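You operate a simulated robot arm through the tools that you are given. There is no shell and no other tool. Be economical: measure what you need, move in short steps, check, and stop when the job is done.

Carry out the task below with a simulated two-armed robot. There is one attempt and no reset: what you move stays moved.

## Task
Put two of the brass blocks from the work table on the grey notepad. Pick up the wide pink roll with one hand, pass it to the other hand and put it on the top of the white table. Fetch the blue book and set it on the press table shelf. Put the teal spool on top of the small red box. Open the lower teal drawer, take the gold ring from the work table and leave it in the inside of the lower teal drawer, then shut the drawer. The order is free. Set down upright: wide pink roll.

It is judged by the outcome, as a careful person would: the job done as asked, and still so three seconds after it is handed in. It fails if anything else is knocked over, pushed out of place, dropped, spilled or broken.

## Robot
Two 7-joint arms with fingered hands on one trunk, on a base that drives. Base frame: it is fixed to the floor where the robot stands at the start and does not move with it; the origin is under the middle of the robot, x ahead of it, y to its left, z up; the surface under the hand at the start is at about z = 900. Readings come in mm, rad, newtons and seconds.
The left shoulder is at the start at [117, 187, 1029], the right one opposite. With the tool pointing down near the work surface each hand reaches from about 100 to 860 mm from the robot's upright axis, wherever it stands, measured 20 degrees to its own side. Places, roughly: blue book (8x17x2 cm) [700, 0, 900]; brass block [500, 250, 1000]; grey notepad (15x21x3 cm) [700, -300, 900]; inside of the lower teal drawer [-3000, -2500, 100]; lower teal drawer [-3000, -2400, 200]; press table shelf [-1000, -400, 200]; ring [750, 500, 1000]; small red box (6x6x4 cm) [500, 600, 900]; teal spool (5x5x3 cm) [600, 300, 900]; top of the white table [2900, -1900, 800]; wide pink roll (8x8x12 cm) [600, -100, 1000]. Payload 3.6 kg a hand.
The TCP of each hand is the grasp point between the finger pads, 26 mm short of the fingertips. In the tool frame z runs along the fingers and y along their closing line. Largest opening 88 mm; the body of the gripper starts 30 mm behind the TCP. The gripper is a hand of 3 fingers: y runs from the thumb to the fingers, the wrist lies at [-17, -98, -164] in the tool frame.
Orientation is that of the tool frame in the base frame, as a unit quaternion [w, x, y, z]. With the fingers straight down and the wrist toward the robot, the tool's x, y and z point along [0, 1, 0], [1, 0, 0] and [0, 0, -1] of the base frame.

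## Interface
- The arms move only by the tool send_rows. It takes "left_steps", "right_steps" or both (then of equal length, played together; a hand with none holds still); each is a list of rows, each a list of 6 numbers: the turn, a rotation vector about the tool's x, y, z in units of 8 degrees (1.0 is 8 degrees), then the shift along the tool's x, y, z in units of 30 mm (1.0 is 30 mm). In form: [[wx, wy, wz, tx, ty, tz], ...]. A call has 1 to 8 rows; each row shifts and turns the commanded pose from where the row before left it, along the tool's axes as they then stand. A call with a number of a shift or a turn outside -1 to 1 is refused whole. Each row takes 0.2 s and may step no farther than 50 mm and 0.15 rad from the row before; otherwise, the whole call is refused. A pose out of reach is approached as far as the arm can. The call stops where the force on the tool passes 40 N (or 10 N more than at its start, if that is more) or the arm is blocked; 0.2 s more then pass. In this call time passes only in rows, and 0.2 s behind the last. The reply holds the time, the measured pose of the TCP, the force on the tool along the base axes, the opening and the grip force, in the units named above and with some noise, with the torque about the TCP (base axes, N m) and any sound that the robot's microphone picked up.
- Cameras (640 x 400 px; columns grow to the right, rows downward): "scene" is now at [242, 31.3, 1003.1]; the picture's right is [0.34, -0.94, 0.00], its down [0.29, 0.11, -0.95] and it looks along [0.89, 0.33, 0.31] (base axes); focal length 214 px, centre (320, 200). "left" rides on the left gripper at [-56, -80, -102] in its tool frame; the picture's right is [-0.73, -0.32, 0.60], its down [0.62, -0.67, 0.41] and it looks along [0.27, 0.68, 0.69] (tool axes); focal length 247 px, centre (320, 200). "right" rides on the right gripper at [56, -80, -102] in its tool frame; the picture's right is [-0.73, 0.32, -0.60], its down [-0.62, -0.67, 0.41] and it looks along [-0.27, 0.68, 0.69] (tool axes); focal length 247 px, centre (320, 200). There is no depth. A picture from a camera that has moved, and an enlarged one, comes with that camera's place and axes in the base frame and with its lens. The place of the scene camera against the robot may be out by one fixed shift of up to 25 mm in any direction.
- capture(camera): a new picture of that camera. No time passes.
- slide_trunk(by): slides the trunk up (or, below 0, down) by that many mm; the arms and the scene camera ride with it, the base frame stays. It gives what a move gives, with no picture.
- roll_base(legs): drives the robot by 1 to 6 legs, each [ahead, left, turn to the left] in mm, mm and rad, along the robot's own axes; the way and the turn of a leg run together, so that a leg with both is an arc; at most 1500 mm and 3.142 rad a leg. The arms and the cameras ride along, it lands a little off, and it stops where it bumps. It gives what a move gives.
- curl_fingers(fingers, thumb_bend, thumb_turn, hand): sets how far each is bent, from 0 (flat) to 1 (curled in); at 0.3 the hand is open as for a grip, at 0.7 the pads meet at the TCP. One left out holds its place. A second passes; each finger stops where it meets its share of the squeeze, and holds until it gets a number again. It is the only way to open and close the hand. It gives what a move gives, with no picture; readings hold the bend of each and the force on the fingers (four entries, about 0 where the hand has none), thumb and palm. thumb_turn goes from beside the hand (0) to across from the fingers (1), as for a grip.
- turn_head(pan, tilt): turns the head with the scene camera to pan (to the left, within 1.047 rad either way) and tilt (down, from -0.506 to 1.204), counted from straight ahead of the robot. It gives what a move gives.
- inspect(camera, box): a new picture of the part [left, top, right, bottom] of that camera's present view, enlarged. No time passes.
- sign_off(): hands the job in; it is judged then, once.

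Go step by step. Nothing tells you exact positions but the pictures and the camera data: compare them with the known pose of the tool, close in by small moves and look again before you grip or let go. The budget is 217 turns and 228 pictures, counting those below and the enlarged ones. Unless the task says otherwise, let go and move clear before handing in, and close with one line.

The tools are called after "Call:" as a command line: name --argument value ..., lists and objects as JSON in quotes. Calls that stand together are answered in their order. send_rows: Moves the arms, as the interface text tells. Its arguments: {"type":"object","properties":{"left_steps":{"type":"array"},"right_steps":{"type":"array"}},"required":[]} The other tools are called the same way: slide_trunk (by) slides the trunk up or down; curl_fingers (fingers, thumb_bend, thumb_turn, hand) moves the fingers one by one; roll_base (legs) drives the base; turn_head (pan, tilt) turns the head that bears the scene camera; capture (camera) takes a picture; inspect (camera, box) takes an enlarged picture of a part of a camera's view; sign_off () hands the job in.

At the start:

```text
time: 0.0
left_tool_pos: [390.6, 338.5, 1149.6]
left_orientation: [0.0, 0.708, 0.707, 0.0]
left_ft_force: [0.5, 0.3, -0.1]
left_ft_torque: [-0.01, -0.02, 0.0]
left_finger_gap: 87.7
left_gripper_force: 0.1
left_shape: jaw
left_bend: [0.3, 0.3, 0.98]
left_finger forces: [0.0, 0.0, 0.0, 0.0, 0.1, 0.0]
right_tool_pos: [410.1, -35.1, 1174.2]
right_orientation: [0.0, 0.707, 0.707, 0.0]
right_ft_force: [-0.5, 0.0, -0.2]
right_ft_torque: [0.0, 0.0, -0.04]
right_finger_gap: 87.8
right_gripper_force: 0.2
right_shape: jaw
right_bend: [0.3, 0.3, 0.98]
right_finger forces: [0.1, 0.1, 0.0, 0.0, 0.0, 0.1]
trunk travel left (down, up): [-175.0, 582.0]
robot x, y, heading: [2.1, 0.6, -0.001]
head pan, tilt: [0.351, -0.319]
```

scene: 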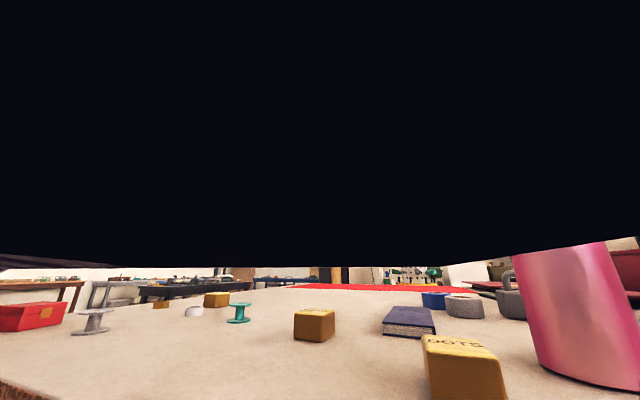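
right: 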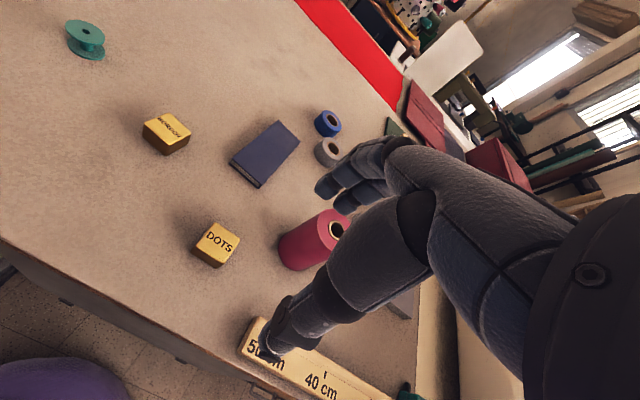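
left: 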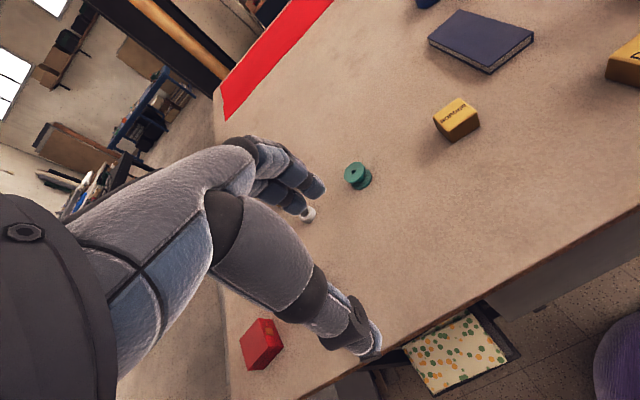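

I see the work table from a low head camera, with blocks, spool, book, roll and red box on it. I'll raise the trunk a bit and tilt the head down for a better view.

Call:
slide_trunk --by 300

Call:
turn_head --pan 0.0 --tilt 0.75

Call:
capture --camera "scene"

```text
time: 3.0
left_tool_pos: [390.0, 338.3, 1449.3]
left_orientation: [0.0, 0.707, 0.707, 0.0]
left_ft_force: [0.1, -0.9, 0.4]
left_ft_torque: [-0.04, 0.02, 0.0]
left_finger_gap: 87.8
left_gripper_force: 0.1
left_shape: jaw
left_bend: [0.3, 0.3, 0.98]
left_finger forces: [0.0, 0.0, 0.1, 0.0, 0.1, 0.1]
right_tool_pos: [412.2, -35.0, 1474.6]
right_orientation: [0.0, 0.707, 0.707, 0.0]
right_ft_force: [-0.2, 0.6, -0.5]
right_ft_torque: [-0.01, -0.01, 0.02]
right_finger_gap: 87.6
right_gripper_force: 0.1
right_shape: jaw
right_bend: [0.3, 0.3, 0.98]
right_finger forces: [0.1, 0.1, 0.0, 0.1, 0.0, 0.0]
trunk travel left (down, up): [-475.0, 282.0]
robot x, y, heading: [-3.3, -5.0, 0.001]
head pan, tilt: [0.351, -0.319]
```

```text
time: 4.3
left_tool_pos: [389.9, 337.7, 1450.2]
left_orientation: [0.0, 0.707, 0.707, 0.0]
left_ft_force: [-0.1, -0.2, 0.0]
left_ft_torque: [-0.01, 0.02, 0.0]
left_finger_gap: 87.6
left_gripper_force: 0.0
left_shape: jaw
left_bend: [0.3, 0.3, 0.98]
left_finger forces: [0.1, 0.1, 0.1, 0.1, 0.0, 0.0]
right_tool_pos: [411.9, -35.5, 1475.8]
right_orientation: [0.001, 0.707, 0.707, 0.0]
right_ft_force: [-0.5, -0.3, -0.4]
right_ft_torque: [0.03, 0.0, 0.0]
right_finger_gap: 87.6
right_gripper_force: 0.1
right_shape: jaw
right_bend: [0.3, 0.3, 0.98]
right_finger forces: [0.0, 0.1, 0.0, 0.1, 0.1, 0.0]
trunk travel left (down, up): [-475.0, 282.0]
robot x, y, heading: [-0.7, 1.2, -0.002]
head pan, tilt: [0.0, 0.75]
```

```text
224 pictures are left
camera scene: at [208.3, 4.6, 1231.3], right [0.0, -1.0, 0.0], down [-0.68, 0.0, -0.73], along [0.73, 0.0, -0.68], focal length 214 px, centre (320, 200)
```

scene: 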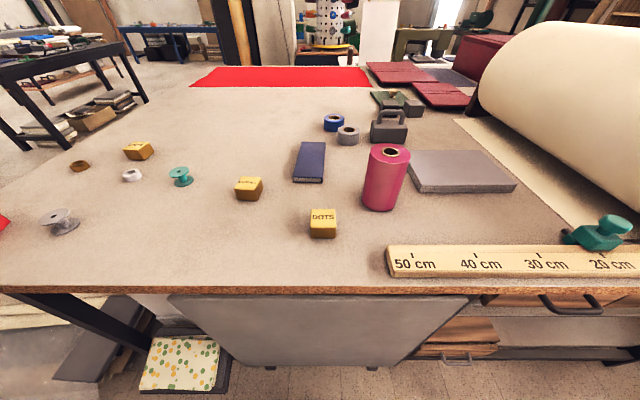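

The table layout is clear now. I'll enlarge the left part to tell the ring from the other small things, and turn the head left to see the red box.

Call:
inspect --camera "scene" --box '[40, 120, 280, 270]'

Call:
turn_head --pan 0.7 --tilt 0.75

Call:
capture --camera "scene"

```text
2.67 times, centred on (160, 195) of scene
camera zoom: at [208.3, 4.6, 1231.3], right [0.0, -1.0, 0.0], down [-0.68, 0.0, -0.73], along [0.73, 0.0, -0.68], focal length 572 px, centre (747, 213)
```

zoom: 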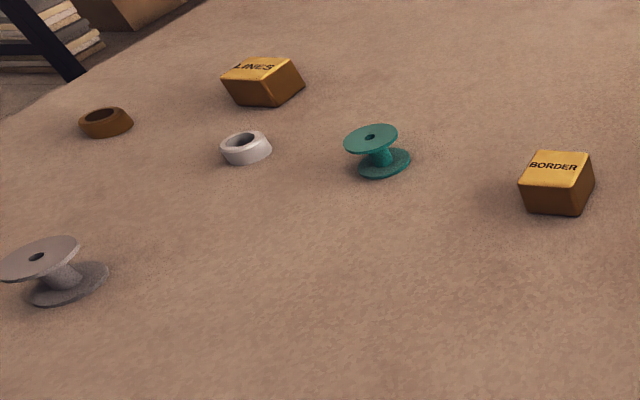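

```text
time: 5.4
left_tool_pos: [389.8, 337.2, 1448.9]
left_orientation: [-0.001, 0.708, 0.707, 0.0]
left_ft_force: [-0.7, -0.7, -0.6]
left_ft_torque: [0.0, 0.0, 0.01]
left_finger_gap: 87.6
left_gripper_force: 0.1
left_shape: jaw
left_bend: [0.3, 0.3, 0.98]
left_finger forces: [0.0, 0.0, 0.0, 0.0, 0.0, 0.0]
right_tool_pos: [409.9, -36.2, 1475.4]
right_orientation: [0.0, 0.707, 0.707, 0.0]
right_ft_force: [-0.5, 0.0, 1.3]
right_ft_torque: [-0.01, 0.0, -0.04]
right_finger_gap: 87.8
right_gripper_force: 0.1
right_shape: jaw
right_bend: [0.3, 0.3, 0.98]
right_finger forces: [0.0, 0.0, 0.1, 0.0, 0.0, 0.0]
trunk travel left (down, up): [-475.0, 282.0]
robot x, y, heading: [1.4, -3.1, 0.001]
head pan, tilt: [0.7, 0.75]
```

```text
222 pictures are left
camera scene: at [188.9, 57.9, 1231.3], right [0.64, -0.77, 0.0], down [-0.52, -0.44, -0.73], along [0.56, 0.47, -0.68], focal length 214 px, centre (320, 200)
```

scene: 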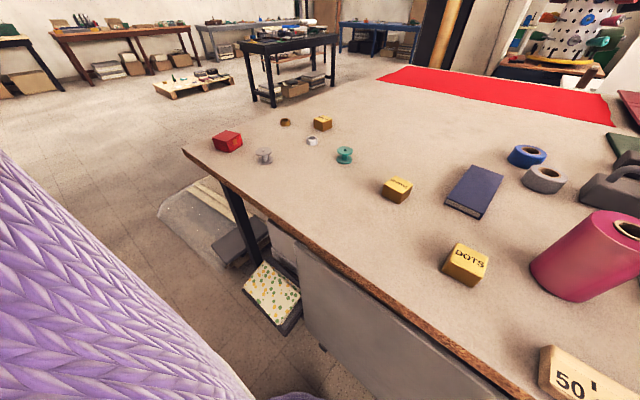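

The gold ring (bronze-coloured) is about [705,665], the red box about [455,650], teal spool about [645,363], DOTS block about [478,-2], BORDER block about [570,170]. I'll bring the right hand above the DOTS block and tilt the head back.

Call:
send_rows --right_steps '[[0, 0, 0, 0.14, 0.28, 1], [0, 0, 0, 0.14, 0.28, 1], [0, 0, 0, 0.14, 0.28, 1], [0, 0, 0, 0.14, 0.28, 1], [0, 0, 0, 0.14, 0.28, 1], [0, 0, 0, 0.14, 0.28, 1], [0, 0, 0, 0.14, 0.28, 1], [0, 0, 0, 0.14, 0.28, 1]]'

Call:
turn_head --pan 0.0 --tilt 0.75

Call:
capture --camera "right"

```text
time: 7.2
left_tool_pos: [391.6, 338.3, 1449.2]
left_orientation: [-0.001, 0.706, 0.708, 0.0]
left_ft_force: [-0.6, -0.1, -0.4]
left_ft_torque: [0.0, 0.02, 0.02]
left_finger_gap: 87.8
left_gripper_force: 0.0
left_shape: jaw
left_bend: [0.3, 0.3, 0.98]
left_finger forces: [0.1, 0.0, 0.1, 0.0, 0.1, 0.1]
right_tool_pos: [479.5, -3.1, 1233.8]
right_orientation: [0.0, 0.707, 0.707, 0.001]
right_ft_force: [0.3, 0.1, 0.3]
right_ft_torque: [0.01, 0.0, 0.01]
right_finger_gap: 87.6
right_gripper_force: 0.0
right_shape: jaw
right_bend: [0.3, 0.3, 0.98]
right_finger forces: [0.0, 0.0, 0.1, 0.0, 0.0, 0.0]
trunk travel left (down, up): [-475.0, 282.0]
robot x, y, heading: [-1.2, 0.4, 0.005]
head pan, tilt: [0.7, 0.75]
```

```text
time: 8.2
left_tool_pos: [388.7, 337.7, 1449.3]
left_orientation: [0.0, 0.707, 0.707, 0.0]
left_ft_force: [0.5, 0.2, -0.3]
left_ft_torque: [-0.02, 0.0, 0.01]
left_finger_gap: 88.0
left_gripper_force: 0.0
left_shape: jaw
left_bend: [0.3, 0.3, 0.98]
left_finger forces: [0.1, 0.0, 0.1, 0.0, 0.1, 0.1]
right_tool_pos: [478.7, -4.1, 1235.1]
right_orientation: [0.0, 0.707, 0.707, 0.001]
right_ft_force: [0.8, 0.0, -0.1]
right_ft_torque: [0.01, -0.03, -0.02]
right_finger_gap: 87.8
right_gripper_force: 0.0
right_shape: jaw
right_bend: [0.3, 0.3, 0.98]
right_finger forces: [0.0, 0.0, 0.1, 0.1, 0.1, 0.0]
trunk travel left (down, up): [-475.0, 282.0]
robot x, y, heading: [0.2, 3.5, -0.006]
head pan, tilt: [0.0, 0.75]
```

```text
221 pictures are left
camera right: at [398.7, 52.1, 1337.2], right [0.32, -0.73, 0.6], down [-0.67, -0.62, -0.41], along [0.68, -0.27, -0.69], focal length 247 px, centre (320, 200)
```

right: 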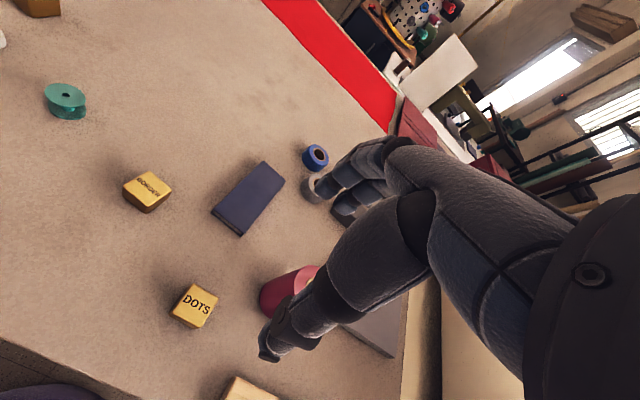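

The DOTS block is at about [481,-8], nearly under the hand. I'll descend to just above it and check.

Call:
send_rows --right_steps '[[0, 0, 0, -0.03, 0.02, 1], [0, 0, 0, -0.03, 0.02, 1], [0, 0, 0, -0.02, 0.02, 1], [0, 0, 0, -0.02, 0.02, 1], [0, 0, 0, -0.02, 0, 1], [0, 0, 0, 0, 0, 1], [0, 0, 0, 0, 0, 1], [0, 0, 0, 0, 0, 0.7]]'

Call:
capture --camera "right"

Call:
capture --camera "scene"

```text
time: 10.1
left_tool_pos: [388.7, 336.5, 1448.9]
left_orientation: [0.0, 0.707, 0.707, 0.0]
left_ft_force: [0.2, 0.2, -0.2]
left_ft_torque: [0.01, 0.01, 0.0]
left_finger_gap: 87.5
left_gripper_force: 0.0
left_shape: jaw
left_bend: [0.3, 0.3, 0.98]
left_finger forces: [0.1, 0.0, 0.1, 0.0, 0.1, 0.0]
right_tool_pos: [481.2, -6.1, 1001.3]
right_orientation: [0.0, 0.707, 0.707, 0.0]
right_ft_force: [-1.0, -1.1, -0.5]
right_ft_torque: [-0.01, -0.03, 0.0]
right_finger_gap: 87.8
right_gripper_force: 0.2
right_shape: jaw
right_bend: [0.3, 0.3, 0.98]
right_finger forces: [0.0, 0.0, 0.0, 0.0, 0.0, 0.1]
trunk travel left (down, up): [-475.0, 282.0]
robot x, y, heading: [1.0, 1.9, -0.0]
head pan, tilt: [0.0, 0.75]
```

```text
220 pictures are left
camera right: at [401.9, 49.4, 1104.1], right [0.32, -0.73, 0.6], down [-0.67, -0.62, -0.41], along [0.68, -0.27, -0.69], focal length 247 px, centre (320, 200)
```

right: 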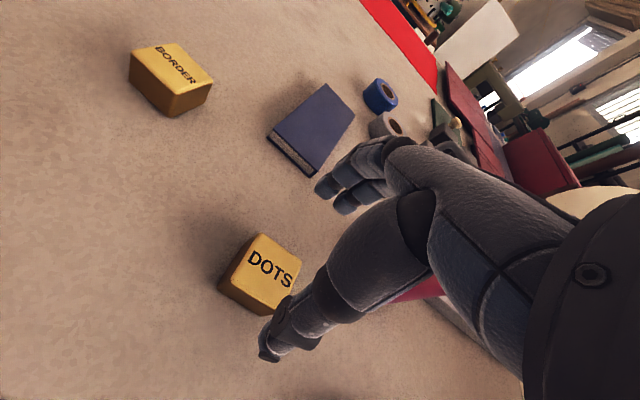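

```text
219 pictures are left
camera scene: at [208.4, 4.5, 1231.2], right [0.0, -1.0, 0.0], down [-0.68, 0.0, -0.73], along [0.73, 0.0, -0.68], focal length 214 px, centre (320, 200)
```

scene: 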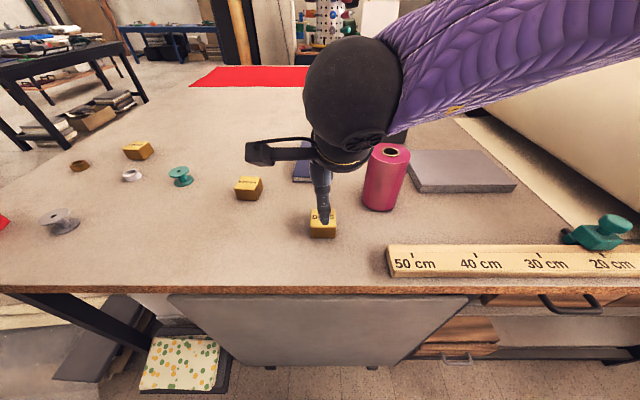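

The block looks centred but its top may be lower (near 920). I'll descend 60 mm and look again.

Call:
send_rows --right_steps '[[0, 0, 0, 0, 0.1, 0.7], [0, 0, 0, 0, 0, 0.7], [0, 0, 0, 0, 0, 0.6]]'

Call:
capture --camera "right"

```text
time: 10.8
left_tool_pos: [390.1, 337.6, 1448.7]
left_orientation: [-0.001, 0.707, 0.707, 0.0]
left_ft_force: [-0.1, -0.1, -1.1]
left_ft_torque: [0.01, -0.01, -0.01]
left_finger_gap: 87.8
left_gripper_force: 0.1
left_shape: jaw
left_bend: [0.3, 0.3, 0.98]
left_finger forces: [0.1, 0.1, 0.1, 0.0, 0.0, 0.1]
right_tool_pos: [484.1, -5.8, 941.4]
right_orientation: [0.0, 0.707, 0.707, 0.0]
right_ft_force: [0.5, -0.6, 0.0]
right_ft_torque: [-0.01, -0.02, 0.0]
right_finger_gap: 87.7
right_gripper_force: 0.1
right_shape: jaw
right_bend: [0.3, 0.3, 0.98]
right_finger forces: [0.0, 0.0, 0.0, 0.0, 0.0, 0.0]
trunk travel left (down, up): [-475.0, 282.0]
robot x, y, heading: [4.6, -0.8, 0.002]
head pan, tilt: [0.0, 0.75]
```

```text
218 pictures are left
camera right: at [404.3, 49.8, 1044.2], right [0.32, -0.73, 0.6], down [-0.67, -0.62, -0.41], along [0.68, -0.27, -0.69], focal length 247 px, centre (320, 200)
```

right: 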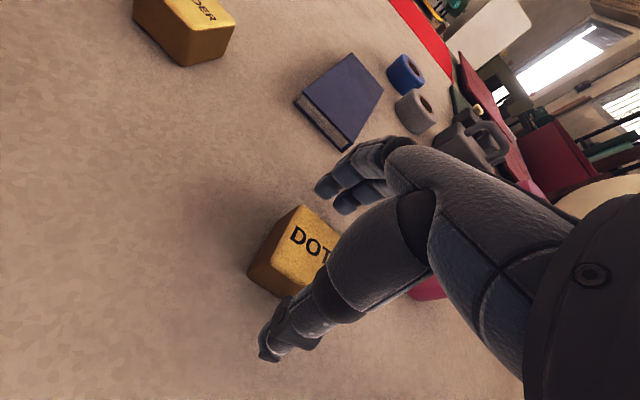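

The block sits between thumb and fingers. I'll go 18 mm further down and check contact.

Call:
send_rows --right_steps '[[0, 0, 0, 0, 0, 0.3], [0, 0, 0, 0, 0, 0.3]]'

Call:
capture --camera "right"

Call:
inspect --camera "scene" --box '[260, 150, 420, 250]'

```text
time: 11.4
left_tool_pos: [390.3, 338.0, 1449.7]
left_orientation: [0.0, 0.707, 0.707, 0.0]
left_ft_force: [-0.2, -0.3, 0.0]
left_ft_torque: [0.0, -0.01, 0.0]
left_finger_gap: 87.9
left_gripper_force: 0.0
left_shape: jaw
left_bend: [0.3, 0.3, 0.98]
left_finger forces: [0.1, 0.1, 0.1, 0.1, 0.0, 0.0]
right_tool_pos: [484.4, -7.0, 925.1]
right_orientation: [0.0, 0.707, 0.707, 0.0]
right_ft_force: [0.9, 0.5, 0.6]
right_ft_torque: [-0.03, -0.05, -0.04]
right_finger_gap: 87.3
right_gripper_force: 0.2
right_shape: jaw
right_bend: [0.3, 0.3, 0.98]
right_finger forces: [0.5, 0.5, 0.1, 0.0, 0.0, 0.0]
trunk travel left (down, up): [-475.0, 282.0]
robot x, y, heading: [1.0, -1.2, -0.001]
head pan, tilt: [0.0, 0.75]
```

```text
217 pictures are left
camera right: at [405.0, 49.2, 1027.2], right [0.32, -0.73, 0.6], down [-0.67, -0.62, -0.41], along [0.68, -0.27, -0.69], focal length 247 px, centre (320, 200)
```

right: 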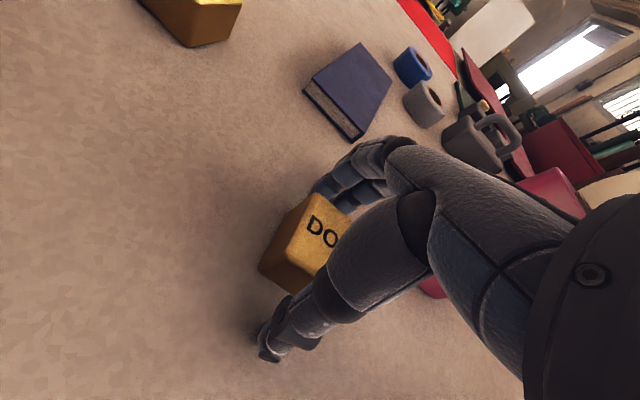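

```text
4.00 times, centred on (340, 200) of scene
camera zoom: at [208.2, 4.6, 1231.3], right [0.0, -1.0, 0.0], down [-0.68, 0.0, -0.73], along [0.73, 0.0, -0.68], focal length 858 px, centre (240, 200)
```

zoom: 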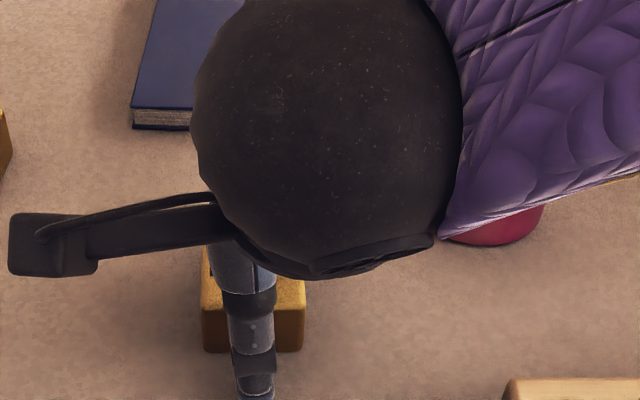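

The fingers lightly touch the block's far side, so it lies a bit farther ahead. I'll shift 15 mm ahead and close.

Call:
send_rows --right_steps '[[0, 0, 0, 0, 0.5, 0]]'

Call:
curl_fingers --hand "right" --fingers 0.7 --thumb_bend 0.7

Call:
capture --camera "right"

```text
time: 11.8
left_tool_pos: [390.0, 337.7, 1448.4]
left_orientation: [0.0, 0.707, 0.707, 0.0]
left_ft_force: [-0.2, -0.5, 0.4]
left_ft_torque: [0.03, 0.01, 0.02]
left_finger_gap: 87.5
left_gripper_force: 0.1
left_shape: jaw
left_bend: [0.3, 0.3, 0.98]
left_finger forces: [0.0, 0.0, 0.1, 0.0, 0.0, 0.0]
right_tool_pos: [499.9, -5.9, 924.4]
right_orientation: [-0.001, 0.708, 0.707, 0.0]
right_ft_force: [-3.7, 0.5, 1.5]
right_ft_torque: [0.01, -0.02, -0.02]
right_finger_gap: 87.5
right_gripper_force: 0.1
right_shape: jaw
right_bend: [0.3, 0.28, 0.97]
right_finger forces: [0.5, 0.6, 0.0, 0.0, 2.2, 0.0]
trunk travel left (down, up): [-475.0, 282.0]
robot x, y, heading: [-2.1, 0.4, -0.003]
head pan, tilt: [0.0, 0.75]
```

```text
time: 12.8
left_tool_pos: [389.7, 336.9, 1449.7]
left_orientation: [0.0, 0.707, 0.707, 0.0]
left_ft_force: [-0.3, 0.7, -0.2]
left_ft_torque: [0.01, 0.01, 0.02]
left_finger_gap: 87.5
left_gripper_force: 0.1
left_shape: jaw
left_bend: [0.3, 0.3, 0.98]
left_finger forces: [0.1, 0.1, 0.1, 0.0, 0.0, 0.0]
right_tool_pos: [503.4, -6.0, 930.0]
right_orientation: [0.004, 0.707, 0.708, 0.004]
right_ft_force: [12.4, 0.8, 24.9]
right_ft_torque: [-0.01, -1.27, 0.04]
right_finger_gap: 41.8
right_gripper_force: 27.9
right_shape: fingers
right_bend: [0.53, 0.56, 0.97]
right_finger forces: [24.1, 17.6, 0.1, 0.1, 13.7, 0.0]
trunk travel left (down, up): [-475.0, 282.0]
robot x, y, heading: [-0.7, -1.3, 0.004]
head pan, tilt: [0.0, 0.75]
```

```text
215 pictures are left
camera right: at [422.4, 49.6, 1031.3], right [0.31, -0.74, 0.6], down [-0.66, -0.62, -0.42], along [0.68, -0.27, -0.68], focal length 247 px, centre (320, 200)
```

right: 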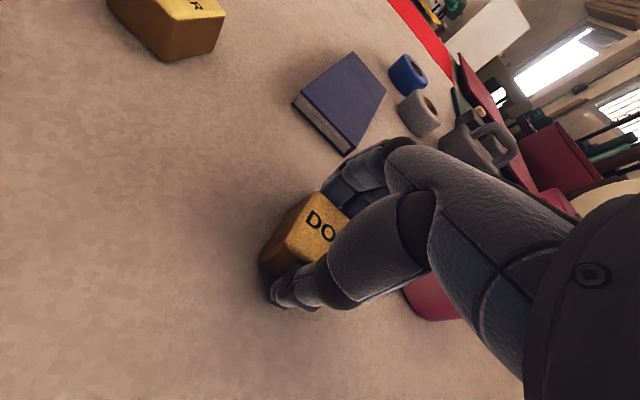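

Block gripped (the table is at about 898; tips touched it). I'll lift it and carry it towards the notepad at about [652,-330].

Call:
send_rows --right_steps '[[0, 0, 0, 0, 0, -1], [0, 0, 0, 0, 0, -1], [0, 0, 0, 0, 0, -1], [0, 0, 0, 0, 0, -1], [0, 0, 0, 0, 0, -1], [0, 0, 0, 0, 0, -1], [0, 0, 0, -0.8, 0.3, -0.9], [0, 0, 0, -1, 0.4, -0.5]]'

Call:
send_rows --right_steps '[[0, 0, 0, -1, 0.4, 0], [0, 0, 0, -1, 0.4, 0], [0, 0, 0, -1, 0.4, 0], [0, 0, 0, -1, 0.4, 0], [0, 0, 0, -1, 0.4, 0], [0, 0, 0, -1, 0.4, 0], [0, 0, 0, -1, 0.4, 0], [0, 0, 0, -1, 0.4, 0]]'

Call:
capture --camera "scene"

Call:
capture --camera "right"

```text
time: 14.7
left_tool_pos: [391.1, 336.0, 1449.6]
left_orientation: [0.0, 0.707, 0.707, 0.0]
left_ft_force: [0.9, 0.0, 1.0]
left_ft_torque: [0.04, 0.02, 0.04]
left_finger_gap: 87.5
left_gripper_force: 0.1
left_shape: jaw
left_bend: [0.3, 0.3, 0.98]
left_finger forces: [0.1, 0.1, 0.1, 0.0, 0.0, 0.1]
right_tool_pos: [520.9, -59.8, 1148.8]
right_orientation: [0.0, 0.706, 0.708, 0.0]
right_ft_force: [-0.1, -0.8, -5.5]
right_ft_torque: [-0.01, -0.05, 0.04]
right_finger_gap: 41.5
right_gripper_force: 18.7
right_shape: fingers
right_bend: [0.57, 0.55, 0.97]
right_finger forces: [14.5, 4.3, 0.1, 0.0, 18.5, 0.1]
trunk travel left (down, up): [-475.0, 282.0]
robot x, y, heading: [0.0, -2.4, -0.001]
head pan, tilt: [0.0, 0.75]
```

```text
time: 16.4
left_tool_pos: [389.7, 335.2, 1448.8]
left_orientation: [0.0, 0.707, 0.707, 0.0]
left_ft_force: [0.7, -0.5, 0.2]
left_ft_torque: [0.01, 0.02, 0.02]
left_finger_gap: 87.8
left_gripper_force: 0.0
left_shape: jaw
left_bend: [0.3, 0.3, 0.98]
left_finger forces: [0.1, 0.0, 0.0, 0.0, 0.0, 0.0]
right_tool_pos: [615.9, -301.6, 1145.3]
right_orientation: [0.0, 0.707, 0.707, 0.0]
right_ft_force: [-1.2, 0.1, -6.1]
right_ft_torque: [-0.01, 0.0, 0.0]
right_finger_gap: 42.0
right_gripper_force: 19.0
right_shape: fingers
right_bend: [0.57, 0.55, 0.97]
right_finger forces: [14.3, 4.3, 0.0, 0.0, 18.2, 0.1]
trunk travel left (down, up): [-475.0, 282.0]
robot x, y, heading: [-1.6, 2.4, -0.001]
head pan, tilt: [0.0, 0.75]
```

```text
214 pictures are left
camera scene: at [208.9, 3.6, 1231.1], right [0.0, -1.0, 0.0], down [-0.68, 0.0, -0.73], along [0.73, 0.0, -0.68], focal length 214 px, centre (320, 200)
```

scene: 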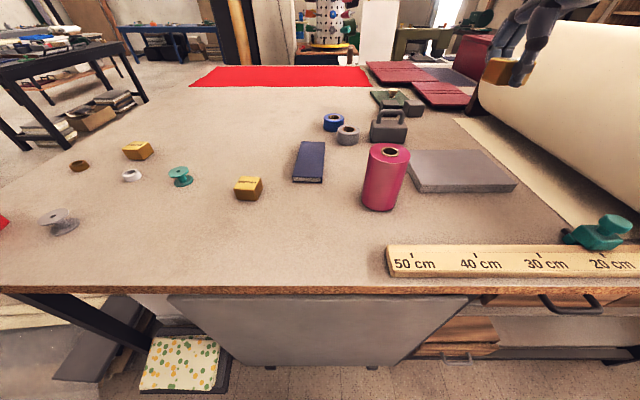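

```text
213 pictures are left
camera right: at [536.3, -245.9, 1248.3], right [0.32, -0.73, 0.6], down [-0.67, -0.62, -0.41], along [0.67, -0.27, -0.69], focal length 247 px, centre (320, 200)
```

right: 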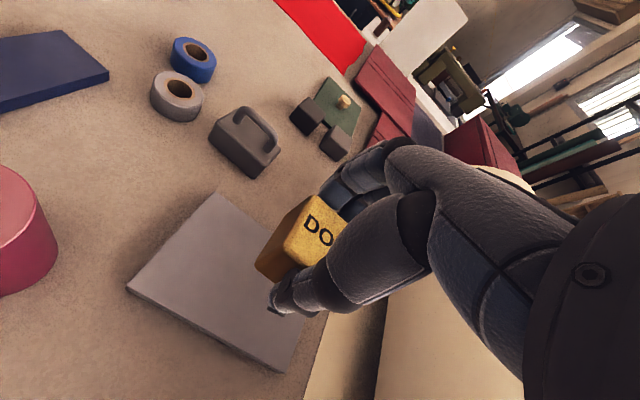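

Pad corners from the hand camera put it at x 580–730, y −430 to −232. Before going further right I check the arm's clearance to the big cream cylinder.

Call:
turn_head --pan -0.8 --tilt 0.4

Call:
capture --camera "scene"

```text
time: 17.6
left_tool_pos: [390.5, 337.4, 1450.0]
left_orientation: [0.0, 0.707, 0.708, 0.0]
left_ft_force: [1.3, -0.9, -0.8]
left_ft_torque: [0.0, 0.0, -0.02]
left_finger_gap: 87.6
left_gripper_force: 0.2
left_shape: jaw
left_bend: [0.3, 0.3, 0.98]
left_finger forces: [0.1, 0.0, 0.0, 0.0, 0.0, 0.0]
right_tool_pos: [615.2, -301.1, 1146.1]
right_orientation: [0.0, 0.707, 0.707, 0.001]
right_ft_force: [0.3, -0.4, -5.0]
right_ft_torque: [-0.02, -0.02, 0.0]
right_finger_gap: 41.5
right_gripper_force: 18.6
right_shape: fingers
right_bend: [0.57, 0.55, 0.97]
right_finger forces: [14.3, 4.2, 0.1, 0.0, 18.2, 0.0]
trunk travel left (down, up): [-475.0, 282.0]
robot x, y, heading: [-2.2, 0.5, 0.001]
head pan, tilt: [-0.799, 0.4]
```

```text
212 pictures are left
camera scene: at [190.6, -62.0, 1262.2], right [-0.72, -0.7, 0.0], down [-0.27, 0.28, -0.92], along [0.64, -0.66, -0.39], focal length 214 px, centre (320, 200)
```

scene: 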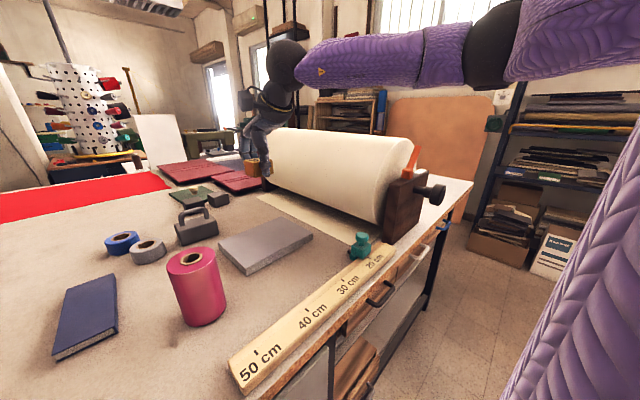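

The elbow rides well above the cylinder. I'll move to above the pad's right half and lower the block.

Call:
send_rows --right_steps '[[0, 0, 0, -0.7, 0.3, 0.3], [0, 0, 0, -0.7, 0.3, 0.7], [0, 0, 0, -0.7, 0.3, 0.8], [0, 0, 0, -0.5, 0.27, 0.8], [0, 0, 0, 0, 0, 1], [0, 0, 0, 0, 0, 1], [0, 0, 0, 0, 0, 0.6]]'

Call:
turn_head --pan -0.3 --tilt 0.75

Call:
capture --camera "scene"

Call:
capture --camera "right"

```text
time: 19.2
left_tool_pos: [390.8, 336.7, 1449.7]
left_orientation: [0.0, 0.707, 0.708, 0.0]
left_ft_force: [0.8, -0.4, -0.1]
left_ft_torque: [0.03, 0.01, -0.01]
left_finger_gap: 87.7
left_gripper_force: 0.1
left_shape: jaw
left_bend: [0.3, 0.3, 0.98]
left_finger forces: [0.0, 0.0, 0.0, 0.0, 0.1, 0.1]
right_tool_pos: [652.8, -377.2, 989.9]
right_orientation: [0.001, 0.707, 0.707, 0.0]
right_ft_force: [0.4, -0.7, -5.3]
right_ft_torque: [-0.01, -0.02, 0.01]
right_finger_gap: 41.5
right_gripper_force: 18.8
right_shape: fingers
right_bend: [0.57, 0.55, 0.97]
right_finger forces: [14.3, 4.1, 0.1, 0.1, 18.1, 0.0]
trunk travel left (down, up): [-475.0, 282.0]
robot x, y, heading: [-0.9, -0.9, -0.001]
head pan, tilt: [-0.799, 0.4]
```

```text
time: 20.1
left_tool_pos: [391.0, 337.0, 1449.4]
left_orientation: [0.0, 0.707, 0.707, 0.0]
left_ft_force: [0.1, -0.1, -0.2]
left_ft_torque: [0.0, 0.02, -0.04]
left_finger_gap: 87.5
left_gripper_force: 0.1
left_shape: jaw
left_bend: [0.3, 0.3, 0.98]
left_finger forces: [0.0, 0.1, 0.1, 0.0, 0.0, 0.0]
right_tool_pos: [652.3, -377.0, 991.4]
right_orientation: [0.0, 0.707, 0.708, 0.0]
right_ft_force: [-0.8, -0.3, -5.2]
right_ft_torque: [-0.02, 0.0, -0.02]
right_finger_gap: 41.4
right_gripper_force: 18.4
right_shape: fingers
right_bend: [0.57, 0.55, 0.97]
right_finger forces: [14.3, 4.0, 0.0, 0.0, 18.1, 0.0]
trunk travel left (down, up): [-475.0, 282.0]
robot x, y, heading: [0.2, -0.8, 0.001]
head pan, tilt: [-0.3, 0.75]
```

```text
211 pictures are left
camera scene: at [205.1, -20.4, 1231.2], right [-0.3, -0.95, 0.0], down [-0.65, 0.2, -0.73], along [0.7, -0.22, -0.68], focal length 214 px, centre (320, 200)
```

scene: 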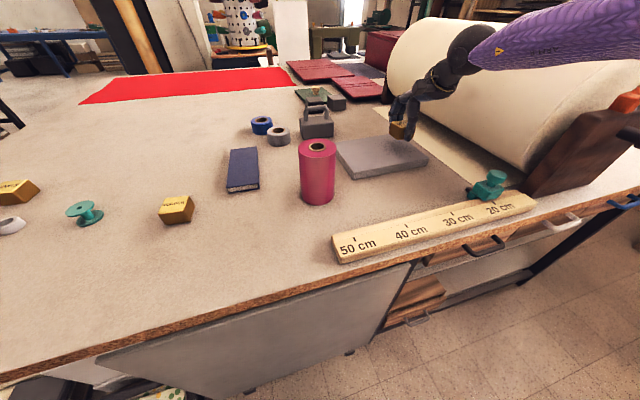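

```text
210 pictures are left
camera right: at [572.6, -321.1, 1093.0], right [0.32, -0.73, 0.6], down [-0.67, -0.62, -0.41], along [0.67, -0.27, -0.69], focal length 247 px, centre (320, 200)
```

right: 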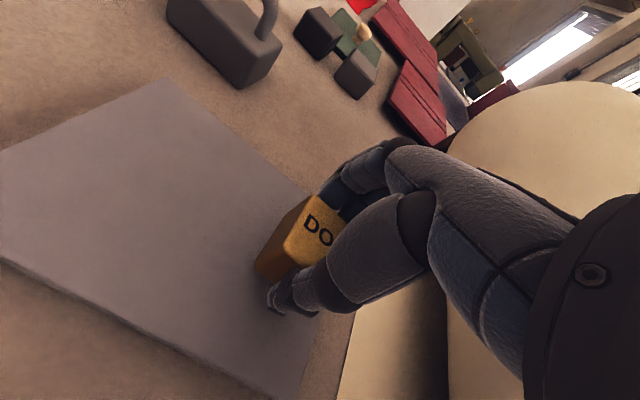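

The pad's right edge seems at y≈−412; I'll shift 12 mm left and lower gently until contact.

Call:
send_rows --right_steps '[[0, 0, 0, 0.4, 0, 0], [0, 0, 0, 0, 0, 0.4], [0, 0, 0, 0, 0, 0.3], [0, 0, 0, 0, 0, 0.12], [0, 0, 0, 0, 0, 0.1]]'

Call:
inspect --camera "scene" --box '[330, 80, 490, 180]'

```text
time: 21.3
left_tool_pos: [390.4, 337.3, 1449.1]
left_orientation: [-0.001, 0.707, 0.707, 0.001]
left_ft_force: [-0.6, -0.3, 0.0]
left_ft_torque: [0.01, 0.0, -0.04]
left_finger_gap: 87.8
left_gripper_force: 0.0
left_shape: jaw
left_bend: [0.3, 0.3, 0.98]
left_finger forces: [0.0, 0.1, 0.1, 0.1, 0.0, 0.1]
right_tool_pos: [650.1, -367.1, 963.4]
right_orientation: [0.0, 0.707, 0.707, -0.001]
right_ft_force: [0.4, 0.3, -5.9]
right_ft_torque: [-0.02, -0.01, -0.02]
right_finger_gap: 41.4
right_gripper_force: 18.2
right_shape: fingers
right_bend: [0.57, 0.55, 0.97]
right_finger forces: [14.3, 4.1, 0.0, 0.1, 18.0, 0.1]
trunk travel left (down, up): [-475.0, 282.0]
robot x, y, heading: [-0.7, -4.2, 0.0]
head pan, tilt: [-0.3, 0.75]
```

```text
4.00 times, centred on (410, 130) of scene
camera zoom: at [205.1, -20.3, 1231.1], right [-0.3, -0.96, 0.0], down [-0.65, 0.2, -0.73], along [0.7, -0.22, -0.68], focal length 858 px, centre (-40, 480)
```

zoom: 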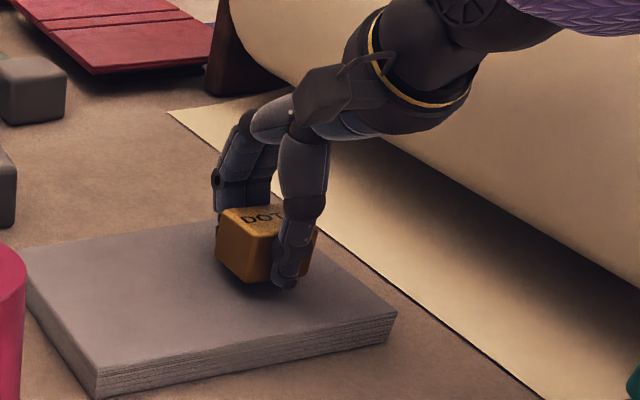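

The block is just above the pad. I lower in small rows until contact shows.

Call:
send_rows --right_steps '[[0, 0, 0, 0, 0, 0.1], [0, 0, 0, 0, 0, 0.1], [0, 0, 0, 0, 0, 0.1], [0, 0, 0, 0, 0, 0.1]]'

```text
time: 22.3
left_tool_pos: [388.3, 337.6, 1448.9]
left_orientation: [0.0, 0.707, 0.707, 0.0]
left_ft_force: [0.2, 0.3, -0.1]
left_ft_torque: [-0.01, -0.03, -0.02]
left_finger_gap: 87.7
left_gripper_force: 0.1
left_shape: jaw
left_bend: [0.3, 0.3, 0.98]
left_finger forces: [0.0, 0.0, 0.0, 0.1, 0.0, 0.0]
right_tool_pos: [652.0, -365.7, 954.4]
right_orientation: [0.002, 0.707, 0.707, 0.002]
right_ft_force: [-1.4, -1.6, 5.1]
right_ft_torque: [0.02, -0.2, -0.01]
right_finger_gap: 41.5
right_gripper_force: 20.4
right_shape: fingers
right_bend: [0.57, 0.55, 0.97]
right_finger forces: [15.2, 5.1, 0.1, 0.1, 20.4, 0.0]
trunk travel left (down, up): [-475.0, 282.0]
robot x, y, heading: [-1.9, -0.2, 0.002]
head pan, tilt: [-0.3, 0.75]
```

Contact. I open the hand and lift away.

Call:
curl_fingers --hand "right" --fingers 0.3 --thumb_bend 0.3

Call:
send_rows --right_steps '[[0, 0, 0, 0, 0, -0.5], [0, 0, 0, 0, 0, -1], [0, 0, 0, 0, 0, -1], [0, 0, 0, 0, 0, -1], [0, 0, 0, 0, 0, -1], [0, 0, 0, 0, 0, -1], [0, 0, 0, 0, 0, -1]]'

Call:
capture --camera "scene"

```text
time: 23.3
left_tool_pos: [389.2, 337.1, 1449.3]
left_orientation: [-0.001, 0.707, 0.707, 0.0]
left_ft_force: [0.5, -0.2, 0.2]
left_ft_torque: [-0.01, -0.01, -0.01]
left_finger_gap: 87.6
left_gripper_force: 0.0
left_shape: jaw
left_bend: [0.3, 0.3, 0.98]
left_finger forces: [0.0, 0.1, 0.0, 0.1, 0.1, 0.0]
right_tool_pos: [650.4, -366.3, 953.0]
right_orientation: [0.0, 0.707, 0.707, 0.0]
right_ft_force: [-0.2, -0.1, 0.0]
right_ft_torque: [0.01, 0.02, 0.01]
right_finger_gap: 88.1
right_gripper_force: 0.1
right_shape: fingers
right_bend: [0.3, 0.3, 0.97]
right_finger forces: [0.0, 0.1, 0.0, 0.1, 0.0, 0.1]
trunk travel left (down, up): [-475.0, 282.0]
robot x, y, heading: [-2.3, -0.5, 0.001]
head pan, tilt: [-0.3, 0.75]
```

```text
time: 24.9
left_tool_pos: [389.7, 337.6, 1450.6]
left_orientation: [0.0, 0.707, 0.707, 0.0]
left_ft_force: [-0.1, 0.4, 0.1]
left_ft_torque: [-0.01, 0.0, 0.0]
left_finger_gap: 87.7
left_gripper_force: 0.1
left_shape: jaw
left_bend: [0.3, 0.3, 0.98]
left_finger forces: [0.1, 0.0, 0.0, 0.1, 0.1, 0.1]
right_tool_pos: [649.1, -367.0, 1149.9]
right_orientation: [0.001, 0.707, 0.707, -0.001]
right_ft_force: [0.2, 1.3, 0.4]
right_ft_torque: [0.0, -0.03, -0.01]
right_finger_gap: 87.8
right_gripper_force: 0.1
right_shape: fingers
right_bend: [0.3, 0.3, 0.97]
right_finger forces: [0.0, 0.0, 0.1, 0.0, 0.1, 0.0]
trunk travel left (down, up): [-475.0, 282.0]
robot x, y, heading: [1.6, 1.8, 0.001]
head pan, tilt: [-0.3, 0.75]
```

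```text
208 pictures are left
camera scene: at [204.4, -19.7, 1231.3], right [-0.3, -0.96, 0.0], down [-0.65, 0.2, -0.73], along [0.7, -0.22, -0.68], focal length 214 px, centre (320, 200)
```

scene: 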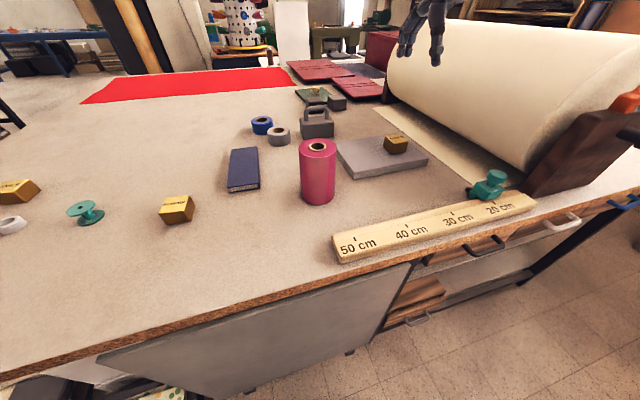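

DOTS rests on the pad. Now I move the right hand over to the BORDER block at about [576,152].

Call:
send_rows --right_steps '[[0, 0, 0, 1, -0.14, 0], [0, 0, 0, 1, -0.14, 0], [0, 0, 0, 1, -0.14, 0], [0, 0, 0, 1, -0.14, 0], [0, 0, 0, 1, -0.14, 0], [0, 0, 0, 1, -0.14, 0], [0, 0, 0, 1, -0.14, 0], [0, 0, 0, 1, -0.14, 0]]'

Call:
send_rows --right_steps '[[0, 0, 0, 1, -0.14, 0], [0, 0, 0, 1, -0.14, 0], [0, 0, 0, 1, -0.14, 0], [0, 0, 0, 1, -0.14, 0], [0, 0, 0, 1, -0.14, 0], [0, 0, 0, 1, -0.14, 0], [0, 0, 0, 1, -0.14, 0.8], [0, 0, 0, 1, -0.14, 1]]'

Call:
capture --camera "right"

```text
time: 26.7
left_tool_pos: [389.4, 338.6, 1448.7]
left_orientation: [0.0, 0.707, 0.707, 0.0]
left_ft_force: [-0.5, 0.4, 0.5]
left_ft_torque: [0.0, -0.02, 0.03]
left_finger_gap: 87.6
left_gripper_force: 0.0
left_shape: jaw
left_bend: [0.3, 0.3, 0.98]
left_finger forces: [0.0, 0.0, 0.0, 0.0, 0.0, 0.0]
right_tool_pos: [618.0, -123.3, 1147.7]
right_orientation: [0.0, 0.707, 0.707, -0.001]
right_ft_force: [-0.5, 0.4, -0.6]
right_ft_torque: [-0.02, 0.0, 0.0]
right_finger_gap: 88.2
right_gripper_force: 0.0
right_shape: fingers
right_bend: [0.3, 0.3, 0.97]
right_finger forces: [0.0, 0.1, 0.1, 0.0, 0.0, 0.0]
trunk travel left (down, up): [-475.0, 282.0]
robot x, y, heading: [-4.8, -2.7, -0.001]
head pan, tilt: [-0.3, 0.75]
```

```text
time: 28.5
left_tool_pos: [389.7, 338.3, 1448.9]
left_orientation: [0.0, 0.707, 0.707, -0.001]
left_ft_force: [0.8, -0.5, -1.1]
left_ft_torque: [0.02, 0.01, -0.04]
left_finger_gap: 87.6
left_gripper_force: 0.1
left_shape: jaw
left_bend: [0.3, 0.3, 0.98]
left_finger forces: [0.0, 0.0, 0.0, 0.0, 0.0, 0.0]
right_tool_pos: [583.9, 114.8, 1091.9]
right_orientation: [0.0, 0.707, 0.707, 0.0]
right_ft_force: [0.7, -0.8, 0.5]
right_ft_torque: [-0.02, -0.02, -0.01]
right_finger_gap: 88.1
right_gripper_force: 0.0
right_shape: fingers
right_bend: [0.3, 0.3, 0.97]
right_finger forces: [0.1, 0.0, 0.1, 0.0, 0.0, 0.0]
trunk travel left (down, up): [-475.0, 282.0]
robot x, y, heading: [-2.2, -1.4, -0.005]
head pan, tilt: [-0.3, 0.75]
```

```text
207 pictures are left
camera right: at [504.5, 171.4, 1194.9], right [0.32, -0.73, 0.6], down [-0.67, -0.62, -0.41], along [0.68, -0.27, -0.69], focal length 247 px, centre (320, 200)
```

right: 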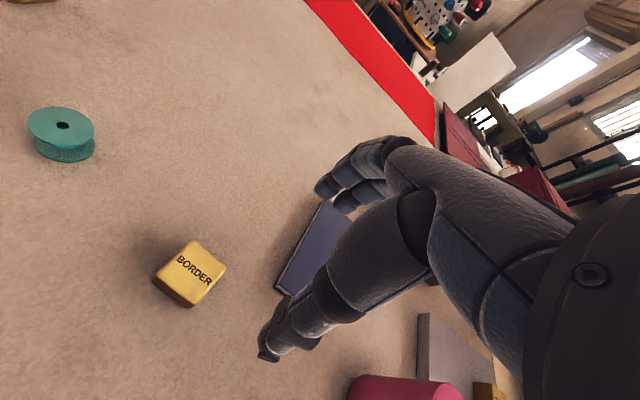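

BORDER is at about [579,154]. I move over it and descend to grip height.

Call:
send_rows --right_steps '[[0, 0, 0, 0.65, -0.1, 0.2], [0, 0, 0, 0.65, 0, 0.6], [0, 0, 0, 0, 0, 1], [0, 0, 0, 0, 0, 1], [0, 0, 0, 0, 0, 1]]'

Call:
capture --camera "right"

```text
time: 29.7
left_tool_pos: [389.3, 337.1, 1448.2]
left_orientation: [0.0, 0.707, 0.707, 0.001]
left_ft_force: [-0.3, 1.2, 0.3]
left_ft_torque: [0.03, 0.0, 0.01]
left_finger_gap: 87.8
left_gripper_force: 0.2
left_shape: jaw
left_bend: [0.3, 0.3, 0.98]
left_finger forces: [0.1, 0.0, 0.0, 0.0, 0.1, 0.1]
right_tool_pos: [577.7, 110.4, 977.0]
right_orientation: [0.0, 0.707, 0.707, 0.001]
right_ft_force: [0.6, -0.5, -0.2]
right_ft_torque: [-0.01, -0.02, -0.01]
right_finger_gap: 87.9
right_gripper_force: 0.1
right_shape: fingers
right_bend: [0.3, 0.3, 0.97]
right_finger forces: [0.1, 0.0, 0.1, 0.1, 0.0, 0.0]
right hand out of reach, approached as far as the arm can: row 2, 3, 4, 5
trunk travel left (down, up): [-475.0, 282.0]
robot x, y, heading: [-1.3, 0.2, -0.003]
head pan, tilt: [-0.3, 0.75]
```

```text
206 pictures are left
camera right: at [498.1, 166.4, 1079.7], right [0.32, -0.74, 0.6], down [-0.66, -0.62, -0.41], along [0.68, -0.27, -0.69], focal length 247 px, centre (320, 200)
```

right: 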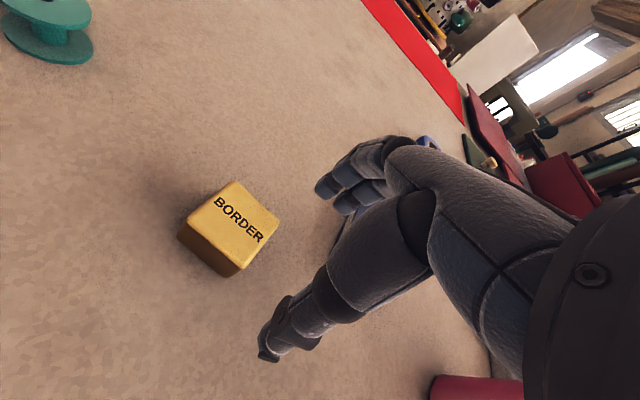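

BORDER is just beyond the right arm's reach from here. I'll lift the hand and drive the base 170 mm to the left.

Call:
send_rows --right_steps '[[0, 0, 0, 0, 0, -1], [0, 0, 0, 0, 0, -1], [0, 0, 0, 0, 0, -1], [0, 0, 0, 0, 0, -1], [0, 0, 0, 0, 0, -1]]'

Call:
roll_base --legs '[[0, 170, 0]]'

Call:
capture --camera "right"

Call:
capture --camera "scene"

```text
time: 30.9
left_tool_pos: [389.3, 337.4, 1448.9]
left_orientation: [0.0, 0.707, 0.707, 0.0]
left_ft_force: [0.1, 0.4, -0.5]
left_ft_torque: [0.01, 0.02, -0.03]
left_finger_gap: 87.8
left_gripper_force: 0.1
left_shape: jaw
left_bend: [0.3, 0.3, 0.98]
left_finger forces: [0.0, 0.0, 0.1, 0.0, 0.0, 0.0]
right_tool_pos: [576.5, 111.4, 1129.2]
right_orientation: [0.0, 0.707, 0.707, 0.0]
right_ft_force: [-0.1, 1.0, -0.1]
right_ft_torque: [-0.02, 0.01, 0.01]
right_finger_gap: 88.0
right_gripper_force: 0.0
right_shape: fingers
right_bend: [0.3, 0.3, 0.97]
right_finger forces: [0.1, 0.0, 0.1, 0.0, 0.0, 0.1]
trunk travel left (down, up): [-475.0, 282.0]
robot x, y, heading: [0.8, 0.2, -0.002]
head pan, tilt: [-0.3, 0.75]
```

```text
time: 32.4
left_tool_pos: [388.8, 509.7, 1448.9]
left_orientation: [0.001, 0.706, 0.708, -0.001]
left_ft_force: [1.2, 0.7, -0.7]
left_ft_torque: [0.0, -0.03, 0.02]
left_finger_gap: 87.6
left_gripper_force: 0.1
left_shape: jaw
left_bend: [0.3, 0.3, 0.98]
left_finger forces: [0.0, 0.0, 0.1, 0.0, 0.1, 0.0]
right_tool_pos: [574.6, 284.0, 1129.1]
right_orientation: [0.001, 0.706, 0.708, -0.001]
right_ft_force: [-0.1, 0.2, 0.1]
right_ft_torque: [0.0, 0.01, 0.0]
right_finger_gap: 88.3
right_gripper_force: 0.0
right_shape: fingers
right_bend: [0.3, 0.3, 0.97]
right_finger forces: [0.1, 0.0, 0.0, 0.1, 0.0, 0.0]
trunk travel left (down, up): [-475.0, 282.0]
robot x, y, heading: [0.4, 165.8, 0.0]
head pan, tilt: [-0.3, 0.75]
```

```text
205 pictures are left
camera right: at [496.6, 340.2, 1230.6], right [0.32, -0.73, 0.6], down [-0.66, -0.63, -0.41], along [0.68, -0.27, -0.69], focal length 247 px, centre (320, 200)
```

right: 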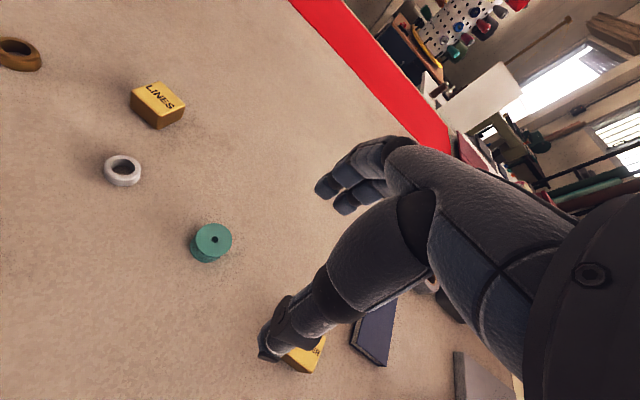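

```text
204 pictures are left
camera scene: at [204.5, 152.0, 1231.3], right [-0.29, -0.96, 0.0], down [-0.65, 0.2, -0.73], along [0.7, -0.22, -0.68], focal length 214 px, centre (320, 200)
```

scene: 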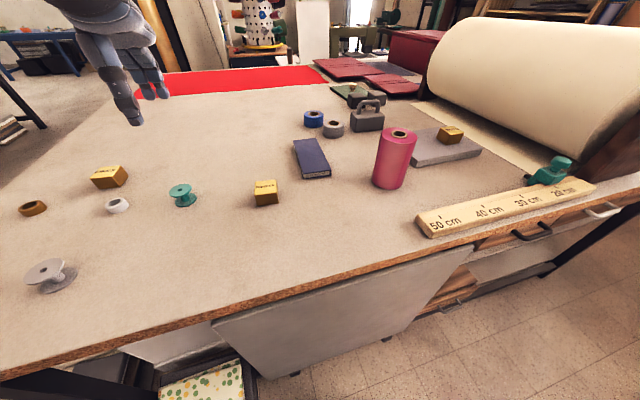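

I move the right hand back over BORDER and descend.

Call:
send_rows --right_steps '[[0, 0, 0, -0.9, 0.05, 0], [0, 0, 0, -0.9, 0.05, 0], [0, 0, 0, -0.9, 0.05, 0.5], [0, 0, 0, -0.8, 0, 0.8], [0, 0, 0, -0.8, 0, 1], [0, 0, 0, 0, 0, 1], [0, 0, 0, 0, 0, 1]]'

Call:
capture --camera "right"

```text
time: 34.0
left_tool_pos: [388.3, 508.4, 1449.5]
left_orientation: [0.0, 0.706, 0.708, 0.0]
left_ft_force: [0.0, -0.9, -0.3]
left_ft_torque: [0.03, 0.0, 0.03]
left_finger_gap: 87.3
left_gripper_force: 0.0
left_shape: jaw
left_bend: [0.3, 0.3, 0.98]
left_finger forces: [0.0, 0.0, 0.0, 0.0, 0.0, 0.1]
right_tool_pos: [582.4, 154.0, 999.8]
right_orientation: [0.0, 0.706, 0.708, 0.0]
right_ft_force: [-0.4, 0.2, -0.5]
right_ft_torque: [0.03, 0.02, -0.01]
right_finger_gap: 88.1
right_gripper_force: 0.2
right_shape: fingers
right_bend: [0.3, 0.3, 0.97]
right_finger forces: [0.0, 0.0, 0.0, 0.0, 0.0, 0.0]
trunk travel left (down, up): [-475.0, 282.0]
robot x, y, heading: [0.5, 170.8, 0.002]
head pan, tilt: [-0.3, 0.75]
```

```text
203 pictures are left
camera right: at [502.7, 209.6, 1101.6], right [0.32, -0.73, 0.6], down [-0.66, -0.63, -0.41], along [0.68, -0.27, -0.69], focal length 247 px, centre (320, 200)
```

right: 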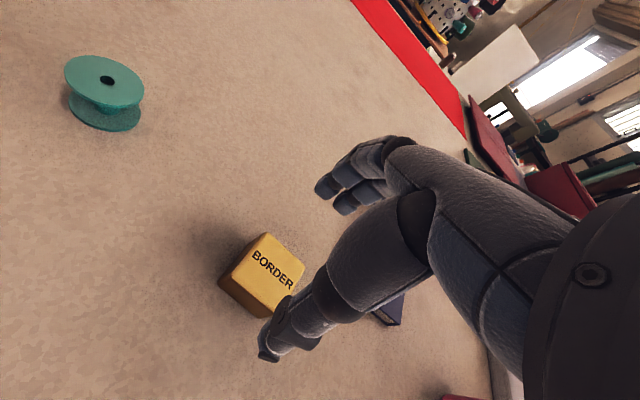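

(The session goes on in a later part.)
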